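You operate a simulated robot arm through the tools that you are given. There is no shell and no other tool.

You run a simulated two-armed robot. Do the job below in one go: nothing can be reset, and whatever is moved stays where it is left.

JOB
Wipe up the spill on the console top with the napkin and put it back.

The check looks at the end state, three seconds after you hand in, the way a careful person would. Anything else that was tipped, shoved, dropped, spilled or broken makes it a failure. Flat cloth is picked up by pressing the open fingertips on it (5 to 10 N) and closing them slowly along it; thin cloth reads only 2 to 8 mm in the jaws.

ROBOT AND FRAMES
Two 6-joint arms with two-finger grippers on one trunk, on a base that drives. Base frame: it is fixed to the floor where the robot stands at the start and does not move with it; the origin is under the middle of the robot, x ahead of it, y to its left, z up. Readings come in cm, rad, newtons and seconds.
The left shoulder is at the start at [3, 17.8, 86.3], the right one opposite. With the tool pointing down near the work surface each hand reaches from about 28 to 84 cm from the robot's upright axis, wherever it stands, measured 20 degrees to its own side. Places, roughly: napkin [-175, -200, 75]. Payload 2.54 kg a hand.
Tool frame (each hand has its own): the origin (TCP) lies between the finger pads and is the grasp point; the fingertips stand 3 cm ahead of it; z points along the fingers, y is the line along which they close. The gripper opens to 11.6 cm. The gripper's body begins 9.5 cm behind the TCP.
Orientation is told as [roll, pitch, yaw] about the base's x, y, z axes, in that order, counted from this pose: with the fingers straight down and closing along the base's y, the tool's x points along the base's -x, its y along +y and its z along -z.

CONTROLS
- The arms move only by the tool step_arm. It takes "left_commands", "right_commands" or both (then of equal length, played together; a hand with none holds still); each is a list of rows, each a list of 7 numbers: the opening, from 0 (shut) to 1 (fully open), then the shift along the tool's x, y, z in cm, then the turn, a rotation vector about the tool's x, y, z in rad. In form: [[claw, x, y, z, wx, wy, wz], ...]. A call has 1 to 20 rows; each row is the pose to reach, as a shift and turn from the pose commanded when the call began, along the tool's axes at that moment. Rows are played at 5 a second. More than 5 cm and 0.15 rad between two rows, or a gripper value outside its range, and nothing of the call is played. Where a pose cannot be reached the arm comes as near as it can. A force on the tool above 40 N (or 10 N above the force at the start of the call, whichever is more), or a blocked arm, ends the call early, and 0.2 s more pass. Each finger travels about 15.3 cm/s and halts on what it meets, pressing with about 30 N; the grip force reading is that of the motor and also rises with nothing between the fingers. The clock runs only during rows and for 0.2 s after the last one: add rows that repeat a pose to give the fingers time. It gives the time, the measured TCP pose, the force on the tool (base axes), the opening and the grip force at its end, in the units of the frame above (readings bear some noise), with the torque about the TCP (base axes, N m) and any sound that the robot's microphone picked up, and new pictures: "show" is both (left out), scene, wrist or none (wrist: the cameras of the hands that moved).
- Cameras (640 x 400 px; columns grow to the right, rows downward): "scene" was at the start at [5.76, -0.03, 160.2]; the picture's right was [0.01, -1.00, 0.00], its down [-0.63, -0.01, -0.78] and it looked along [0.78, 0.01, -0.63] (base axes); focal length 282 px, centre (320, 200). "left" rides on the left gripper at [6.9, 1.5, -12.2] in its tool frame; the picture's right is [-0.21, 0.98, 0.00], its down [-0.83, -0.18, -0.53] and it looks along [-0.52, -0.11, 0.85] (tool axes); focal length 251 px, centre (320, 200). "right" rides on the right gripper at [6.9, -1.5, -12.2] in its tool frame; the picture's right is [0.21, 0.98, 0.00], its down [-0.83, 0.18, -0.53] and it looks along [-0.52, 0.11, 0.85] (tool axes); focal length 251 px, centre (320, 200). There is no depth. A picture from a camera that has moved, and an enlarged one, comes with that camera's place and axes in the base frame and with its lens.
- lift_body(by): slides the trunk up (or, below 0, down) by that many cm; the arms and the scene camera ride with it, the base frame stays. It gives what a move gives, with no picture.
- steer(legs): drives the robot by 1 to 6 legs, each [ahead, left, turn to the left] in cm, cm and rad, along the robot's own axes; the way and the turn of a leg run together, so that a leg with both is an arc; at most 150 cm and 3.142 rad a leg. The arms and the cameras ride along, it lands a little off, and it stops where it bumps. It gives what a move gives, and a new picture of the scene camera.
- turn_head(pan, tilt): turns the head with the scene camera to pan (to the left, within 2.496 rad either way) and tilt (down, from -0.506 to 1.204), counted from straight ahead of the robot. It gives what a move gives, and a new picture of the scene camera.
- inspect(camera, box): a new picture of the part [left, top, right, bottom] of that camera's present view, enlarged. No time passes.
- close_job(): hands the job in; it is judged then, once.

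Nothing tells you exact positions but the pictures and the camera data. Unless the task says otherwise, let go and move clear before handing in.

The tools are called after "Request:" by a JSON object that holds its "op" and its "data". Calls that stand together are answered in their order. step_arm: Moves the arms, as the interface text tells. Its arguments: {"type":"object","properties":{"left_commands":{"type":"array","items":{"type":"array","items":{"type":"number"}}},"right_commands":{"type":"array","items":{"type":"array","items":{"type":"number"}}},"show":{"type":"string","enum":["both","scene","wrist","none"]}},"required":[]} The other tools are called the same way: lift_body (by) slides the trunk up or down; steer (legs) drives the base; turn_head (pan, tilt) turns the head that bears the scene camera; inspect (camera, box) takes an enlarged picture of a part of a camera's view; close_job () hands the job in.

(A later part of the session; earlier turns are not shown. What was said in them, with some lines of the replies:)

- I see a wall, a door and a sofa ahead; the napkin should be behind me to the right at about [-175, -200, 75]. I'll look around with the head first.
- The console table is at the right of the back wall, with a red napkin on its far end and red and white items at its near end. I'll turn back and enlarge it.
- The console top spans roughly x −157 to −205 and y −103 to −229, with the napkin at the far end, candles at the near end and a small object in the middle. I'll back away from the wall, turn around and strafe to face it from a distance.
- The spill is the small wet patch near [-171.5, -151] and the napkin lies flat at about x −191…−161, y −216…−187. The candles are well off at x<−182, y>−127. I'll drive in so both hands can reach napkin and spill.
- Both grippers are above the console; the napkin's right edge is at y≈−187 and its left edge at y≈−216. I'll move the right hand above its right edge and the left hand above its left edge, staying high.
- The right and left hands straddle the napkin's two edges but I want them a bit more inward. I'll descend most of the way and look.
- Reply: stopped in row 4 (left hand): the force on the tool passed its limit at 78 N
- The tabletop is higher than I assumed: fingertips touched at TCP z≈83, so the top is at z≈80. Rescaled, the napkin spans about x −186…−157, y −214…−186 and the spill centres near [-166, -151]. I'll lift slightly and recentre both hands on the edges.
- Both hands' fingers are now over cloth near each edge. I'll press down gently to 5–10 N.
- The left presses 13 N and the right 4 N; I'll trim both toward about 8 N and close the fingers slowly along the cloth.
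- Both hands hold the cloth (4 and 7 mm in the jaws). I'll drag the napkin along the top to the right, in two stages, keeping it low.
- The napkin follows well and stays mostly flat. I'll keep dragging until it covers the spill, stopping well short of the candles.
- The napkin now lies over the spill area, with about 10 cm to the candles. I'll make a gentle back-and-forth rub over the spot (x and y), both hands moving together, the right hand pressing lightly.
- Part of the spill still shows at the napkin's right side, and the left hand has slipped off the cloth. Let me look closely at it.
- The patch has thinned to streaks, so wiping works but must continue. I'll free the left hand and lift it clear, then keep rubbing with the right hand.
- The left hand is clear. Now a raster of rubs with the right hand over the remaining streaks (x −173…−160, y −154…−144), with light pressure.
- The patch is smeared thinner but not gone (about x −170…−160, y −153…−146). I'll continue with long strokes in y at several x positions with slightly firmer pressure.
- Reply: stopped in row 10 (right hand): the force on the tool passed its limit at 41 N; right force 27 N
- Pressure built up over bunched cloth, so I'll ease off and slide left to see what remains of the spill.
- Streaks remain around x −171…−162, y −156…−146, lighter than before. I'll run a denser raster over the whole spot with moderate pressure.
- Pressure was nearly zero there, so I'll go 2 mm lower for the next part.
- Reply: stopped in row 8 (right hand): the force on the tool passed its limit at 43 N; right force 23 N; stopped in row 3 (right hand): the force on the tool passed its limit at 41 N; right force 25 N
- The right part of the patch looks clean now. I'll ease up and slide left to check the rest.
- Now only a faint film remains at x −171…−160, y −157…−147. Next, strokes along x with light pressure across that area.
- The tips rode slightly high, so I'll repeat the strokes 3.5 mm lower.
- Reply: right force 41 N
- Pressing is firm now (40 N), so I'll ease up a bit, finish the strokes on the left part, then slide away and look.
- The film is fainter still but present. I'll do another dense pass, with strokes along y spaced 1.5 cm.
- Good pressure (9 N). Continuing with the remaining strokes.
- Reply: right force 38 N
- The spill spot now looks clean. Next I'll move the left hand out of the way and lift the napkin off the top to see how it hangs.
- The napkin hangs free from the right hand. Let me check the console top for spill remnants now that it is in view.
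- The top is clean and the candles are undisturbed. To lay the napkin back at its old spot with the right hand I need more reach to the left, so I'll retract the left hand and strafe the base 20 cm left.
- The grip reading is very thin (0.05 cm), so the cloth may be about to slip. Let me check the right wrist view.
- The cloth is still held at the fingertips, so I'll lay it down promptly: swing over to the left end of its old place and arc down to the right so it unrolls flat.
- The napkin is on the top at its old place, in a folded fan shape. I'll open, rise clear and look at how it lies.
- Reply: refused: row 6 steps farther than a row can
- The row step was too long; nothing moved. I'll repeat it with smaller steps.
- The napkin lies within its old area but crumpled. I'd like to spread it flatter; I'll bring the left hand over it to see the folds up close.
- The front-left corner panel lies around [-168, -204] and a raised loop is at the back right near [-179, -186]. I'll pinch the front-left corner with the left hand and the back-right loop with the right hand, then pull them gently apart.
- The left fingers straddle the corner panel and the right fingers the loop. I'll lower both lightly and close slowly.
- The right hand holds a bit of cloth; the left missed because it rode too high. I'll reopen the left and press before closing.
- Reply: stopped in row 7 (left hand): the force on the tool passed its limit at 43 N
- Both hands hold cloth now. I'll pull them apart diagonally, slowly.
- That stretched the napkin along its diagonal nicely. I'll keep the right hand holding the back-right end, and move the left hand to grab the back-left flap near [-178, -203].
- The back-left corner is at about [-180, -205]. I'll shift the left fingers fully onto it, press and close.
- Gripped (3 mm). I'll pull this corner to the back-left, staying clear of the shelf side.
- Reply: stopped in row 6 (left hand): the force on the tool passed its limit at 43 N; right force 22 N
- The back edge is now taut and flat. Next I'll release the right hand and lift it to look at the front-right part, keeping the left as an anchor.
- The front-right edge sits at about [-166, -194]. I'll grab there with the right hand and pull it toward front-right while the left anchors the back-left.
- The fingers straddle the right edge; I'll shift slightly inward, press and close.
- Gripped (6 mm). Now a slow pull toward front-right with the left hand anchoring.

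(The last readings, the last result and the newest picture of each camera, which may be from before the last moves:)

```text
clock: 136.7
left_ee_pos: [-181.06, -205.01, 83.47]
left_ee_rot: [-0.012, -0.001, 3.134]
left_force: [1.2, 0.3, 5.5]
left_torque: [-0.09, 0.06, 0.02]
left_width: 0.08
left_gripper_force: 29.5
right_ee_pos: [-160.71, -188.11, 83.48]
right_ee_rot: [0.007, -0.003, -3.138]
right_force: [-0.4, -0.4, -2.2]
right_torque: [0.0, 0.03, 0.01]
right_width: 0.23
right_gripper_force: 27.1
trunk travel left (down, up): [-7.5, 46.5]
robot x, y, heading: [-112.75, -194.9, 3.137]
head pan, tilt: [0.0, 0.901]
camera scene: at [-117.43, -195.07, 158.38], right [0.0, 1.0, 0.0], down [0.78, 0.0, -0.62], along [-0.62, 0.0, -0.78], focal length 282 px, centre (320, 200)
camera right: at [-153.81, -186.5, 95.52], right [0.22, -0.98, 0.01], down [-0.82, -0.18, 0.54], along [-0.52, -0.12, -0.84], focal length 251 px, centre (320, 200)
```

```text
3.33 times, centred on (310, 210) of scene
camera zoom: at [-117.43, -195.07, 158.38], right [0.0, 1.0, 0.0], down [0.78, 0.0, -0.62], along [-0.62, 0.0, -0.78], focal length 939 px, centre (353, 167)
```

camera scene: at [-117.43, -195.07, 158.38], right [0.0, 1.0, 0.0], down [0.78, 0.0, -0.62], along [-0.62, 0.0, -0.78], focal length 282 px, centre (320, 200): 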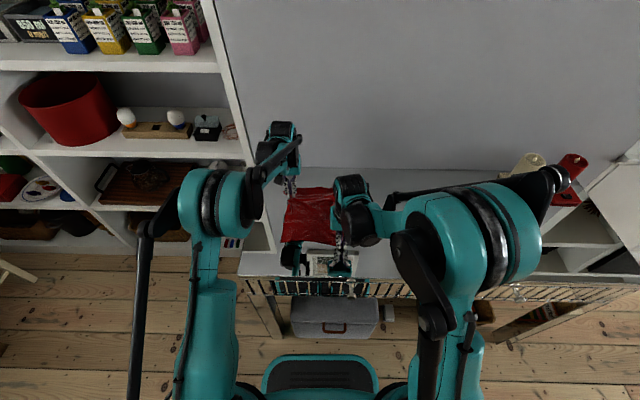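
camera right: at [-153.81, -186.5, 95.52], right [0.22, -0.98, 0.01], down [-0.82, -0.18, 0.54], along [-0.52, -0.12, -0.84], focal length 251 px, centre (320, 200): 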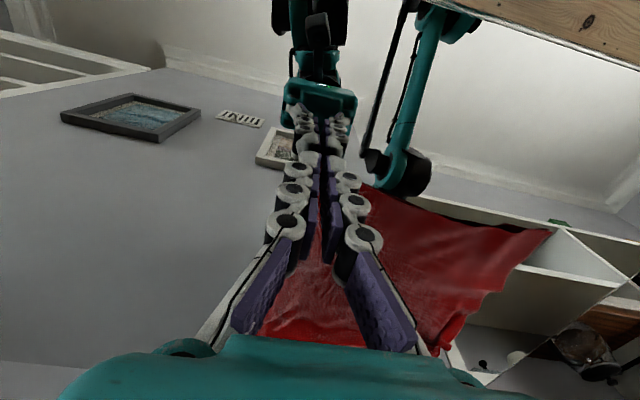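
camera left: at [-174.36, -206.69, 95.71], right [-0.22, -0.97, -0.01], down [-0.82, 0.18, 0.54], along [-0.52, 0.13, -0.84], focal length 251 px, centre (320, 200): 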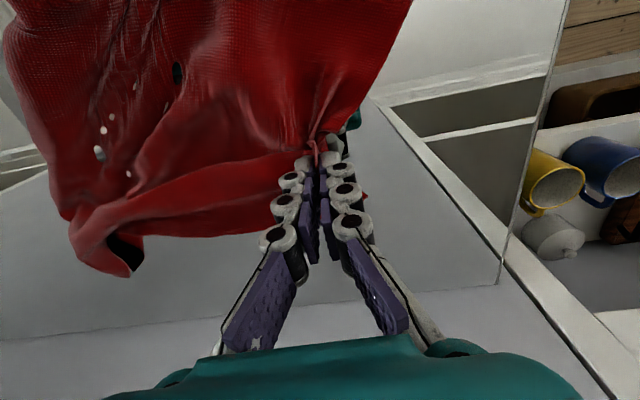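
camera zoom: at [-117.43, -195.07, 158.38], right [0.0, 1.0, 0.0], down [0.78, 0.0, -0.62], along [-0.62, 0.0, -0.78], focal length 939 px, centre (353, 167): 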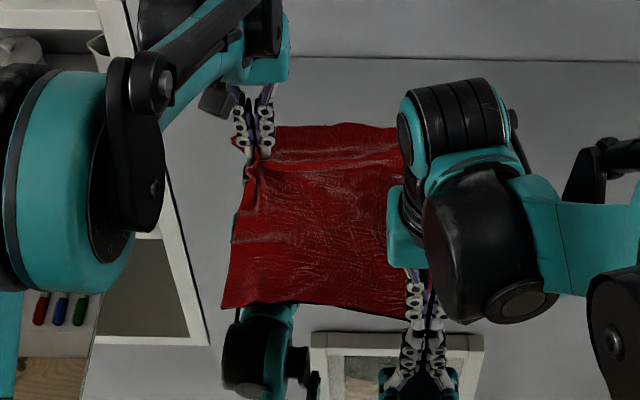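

The napkin is now almost flat and square at its old place. I'll release both hands gently, lift straight up and back away.

Request:
{"op": "step_arm", "data": {"left_commands": [[0, 0, -0.3, 0, 0, 0, 0], [0.06, 0, -0.3, 0, 0, 0, 0], [0.12, 0, -0.3, 0, 0, 0, 0], [0.18, 0, -0.3, 0, 0, 0, 0], [0.18, 0, -0.3, -1, 0, 0, 0], [0.18, 0, -0.3, -3, 0, 0, 0], [0.18, 0, -0.3, -6, 0, 0, 0], [0.18, 0, -0.3, -10, 0, 0, 0], [0.18, 2, 0, -14, 0, 0, 0], [0.18, 5, 0.5, -17, 0, 0, 0], [0.18, 9, 1, -18, 0, 0, 0], [0.18, 13, 1.5, -18, 0, 0, 0], [0.18, 17, 2, -18, 0, 0, 0], [0.18, 21, 2, -18, 0, 0, 0], [0.18, 25, 2, -18, 0, 0, 0]], "right_commands": [[0, 0, 0, 0, 0, 0, 0], [0.06, 0, 0, 0, 0, 0, 0], [0.12, 0, 0, 0, 0, 0, 0], [0.18, 0, 0, 0, 0, 0, 0], [0.18, 0, 0, -1, 0, 0, 0], [0.18, 0, 0, -3, 0, 0, 0], [0.18, 0, 0, -6, 0, 0, 0], [0.18, 0, 0, -10, 0, 0, 0], [0.18, 1, -2, -13, 0, 0, 0], [0.18, 2, -5, -15, 0, 0, 0], [0.18, 3, -9, -15, 0, 0, 0], [0.18, 4, -13, -15, 0, 0, 0], [0.18, 5, -17, -15, 0, 0, 0], [0.18, 6, -20, -15, 0, 0, 0], [0.18, 6, -20, -15, 0, 0, 0]]}}

Request:
{"op": "inspect", "data": {"camera": "scene", "box": [230, 150, 390, 270]}}

Request:
{"op": "inspect", "data": {"camera": "scene", "box": [360, 140, 600, 290]}}

```text
clock: 139.9
left_ee_pos: [-156.07, -207.55, 101.31]
left_ee_rot: [-0.013, 0.0, 3.132]
left_force: [0.4, -0.4, 0.1]
left_torque: [-0.03, 0.01, -0.01]
left_width: 2.09
left_gripper_force: 0.1
right_ee_pos: [-154.53, -167.93, 98.25]
right_ee_rot: [0.008, -0.004, -3.138]
right_force: [0.6, 0.2, -0.4]
right_torque: [0.01, 0.02, 0.01]
right_width: 2.12
right_gripper_force: 0.0
trunk travel left (down, up): [-7.5, 46.5]
robot x, y, heading: [-112.68, -194.76, 3.139]
head pan, tilt: [0.0, 0.901]
camera scene: at [-117.31, -195.09, 158.39], right [0.0, 1.0, 0.0], down [0.78, 0.0, -0.62], along [-0.62, 0.0, -0.78], focal length 282 px, centre (320, 200)
camera right: at [-147.73, -166.39, 110.24], right [0.22, -0.98, 0.01], down [-0.82, -0.18, 0.54], along [-0.53, -0.12, -0.84], focal length 251 px, centre (320, 200)
camera left: at [-149.32, -209.34, 113.6], right [-0.22, -0.97, -0.01], down [-0.82, 0.18, 0.54], along [-0.52, 0.13, -0.84], focal length 251 px, centre (320, 200)
```

scene: 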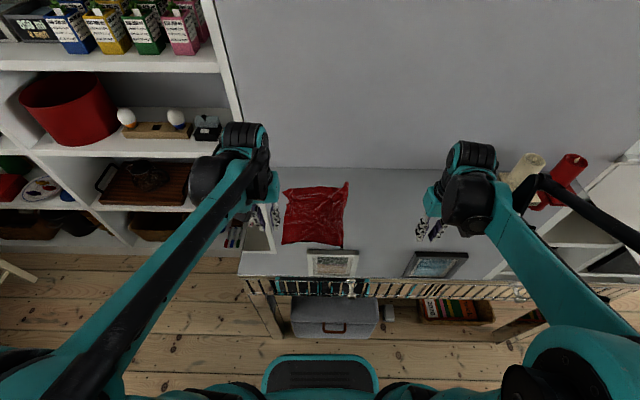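
right: 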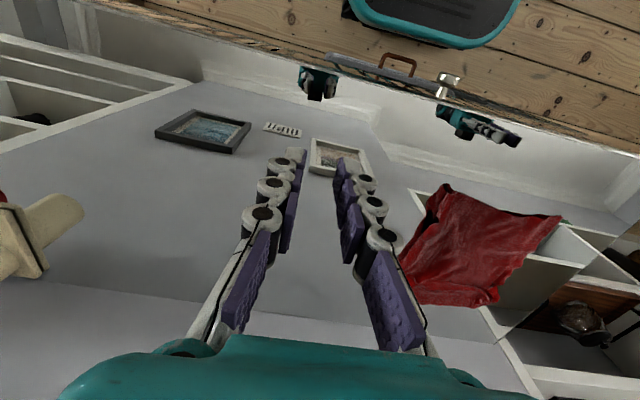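
left: 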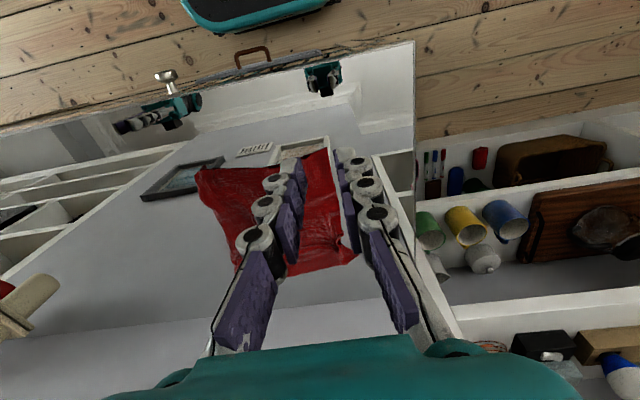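

```text
3.33 times, centred on (310, 210) of scene
camera zoom: at [-117.31, -195.09, 158.39], right [0.0, 1.0, 0.0], down [0.78, 0.0, -0.62], along [-0.62, 0.0, -0.78], focal length 939 px, centre (353, 167)
```

zoom: 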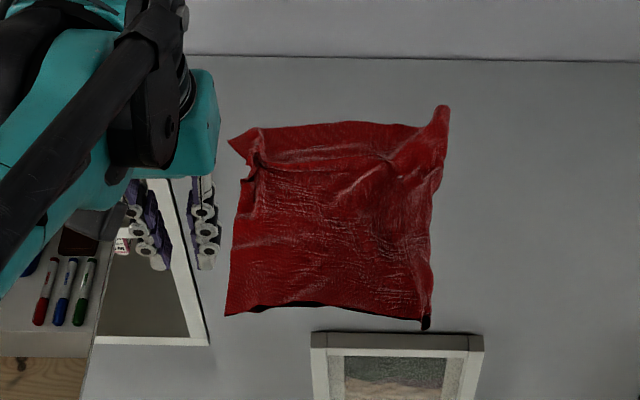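

```text
2.67 times, centred on (480, 215) of scene
camera zoom: at [-117.31, -195.09, 158.39], right [0.0, 1.0, 0.0], down [0.78, 0.0, -0.62], along [-0.62, 0.0, -0.78], focal length 751 px, centre (-107, 160)
```

zoom: 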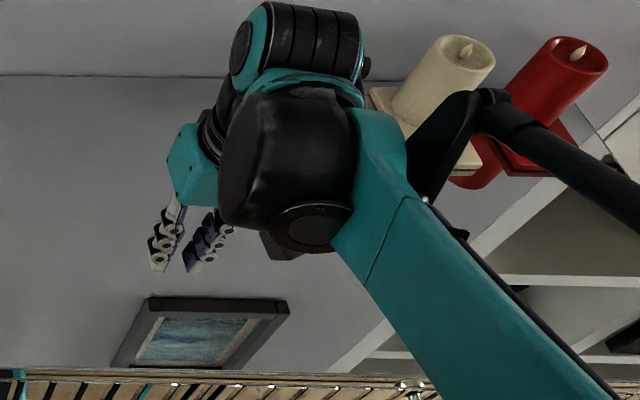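

The napkin is spread and centred within about 3 cm of its old spot. I'll back the robot away and check the whole console top once more.

Request:
{"op": "steer", "data": {"legs": [[-50, 0, 0]]}}

Request:
{"op": "turn_head", "data": {"pan": 0.0, "tilt": 0.65}}

Request:
{"op": "inspect", "data": {"camera": "scene", "box": [220, 130, 460, 280]}}

```text
clock: 142.8
left_ee_pos: [-106.04, -207.67, 101.32]
left_ee_rot: [-0.013, -0.001, 3.134]
left_force: [0.7, -0.6, 0.8]
left_torque: [0.0, 0.0, 0.01]
left_width: 2.11
left_gripper_force: 0.2
right_ee_pos: [-104.59, -168.03, 98.15]
right_ee_rot: [0.007, -0.004, -3.139]
right_force: [0.5, -0.4, 0.8]
right_torque: [0.0, 0.02, 0.02]
right_width: 2.11
right_gripper_force: 0.1
trunk travel left (down, up): [-7.5, 46.5]
robot x, y, heading: [-63.07, -195.16, 3.138]
head pan, tilt: [0.0, 0.901]
camera scene: at [-67.17, -195.14, 158.39], right [0.0, 1.0, 0.0], down [0.78, 0.0, -0.62], along [-0.62, 0.0, -0.78], focal length 282 px, centre (320, 200)
```

scene: 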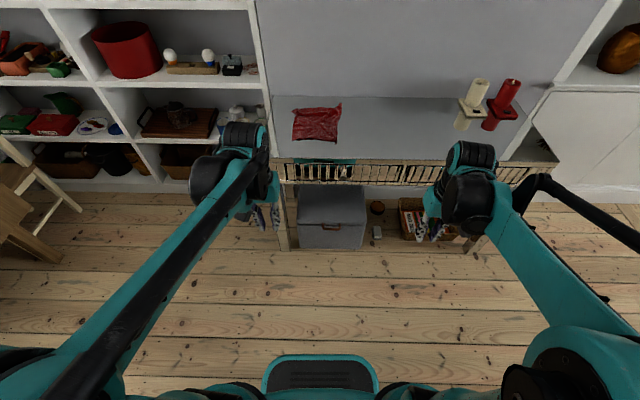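

```text
clock: 143.6
left_ee_pos: [-106.09, -207.76, 101.33]
left_ee_rot: [-0.014, 0.0, 3.134]
left_force: [0.8, 0.2, 0.6]
left_torque: [0.03, -0.01, -0.04]
left_width: 2.12
left_gripper_force: 0.0
right_ee_pos: [-104.54, -167.96, 98.05]
right_ee_rot: [0.008, -0.003, -3.137]
right_force: [-0.2, -0.3, 0.1]
right_torque: [0.02, -0.02, -0.03]
right_width: 2.09
right_gripper_force: 0.2
trunk travel left (down, up): [-7.5, 46.5]
robot x, y, heading: [-62.54, -195.17, 3.137]
head pan, tilt: [0.0, 0.649]
camera scene: at [-68.39, -195.14, 160.43], right [0.0, 1.0, 0.0], down [0.61, 0.0, -0.8], along [-0.8, 0.0, -0.61], focal length 282 px, centre (320, 200)
```

scene: 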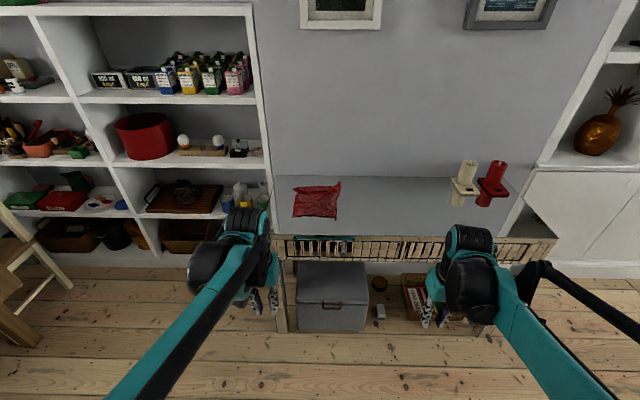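

```text
2.67 times, centred on (340, 205) of scene
camera zoom: at [-68.39, -195.14, 160.43], right [0.0, 1.0, 0.0], down [0.61, 0.0, -0.8], along [-0.8, 0.0, -0.61], focal length 751 px, centre (267, 187)
```

zoom: 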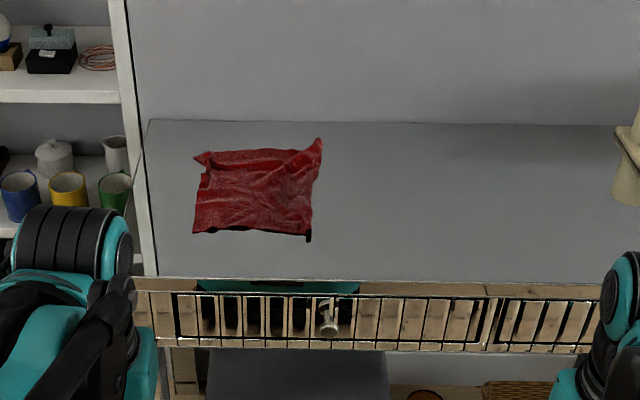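

The napkin is back and the candles stand untouched. One last close look at the wiped spot before handing in.

Request:
{"op": "inspect", "data": {"camera": "scene", "box": [370, 180, 450, 240]}}

```text
6.67 times, centred on (410, 210) of scene
camera zoom: at [-68.39, -195.14, 160.43], right [0.0, 1.0, 0.0], down [0.61, 0.0, -0.8], along [-0.8, 0.0, -0.61], focal length 1878 px, centre (-280, 133)
```

zoom: 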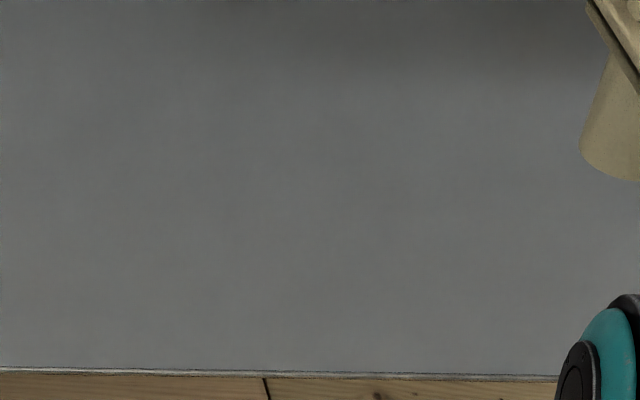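

The wiped spot is clean, the napkin lies spread at its old place and both hands are clear. I'm handing in.

Request:
{"op": "close_job", "data": {}}

```text
The job is handed in.
```

The spill on the console top is wiped up, and the napkin is back in its place. In the last close-up, the spot where the spill was looked clean.

- **Napkin:** It is spread out roughly square, centred about 3 cm from where it started. It is still a little wrinkled, and the front-right and back-right corners are not quite flat.
- **Everything else:** The candles are still standing where they were. I saw nothing else on the console, the shelves or the floor moved.
- **Contact forces:** The console top is about 5 cm higher than the rough height I was given. My first descent pressed on it briefly at about 78 N. A few later presses and one pull on the cloth reached the 40 N limit and stopped. I saw no damage from any of these.

Both hands had let go, and the robot had backed about 50 cm away from the console before I handed in.
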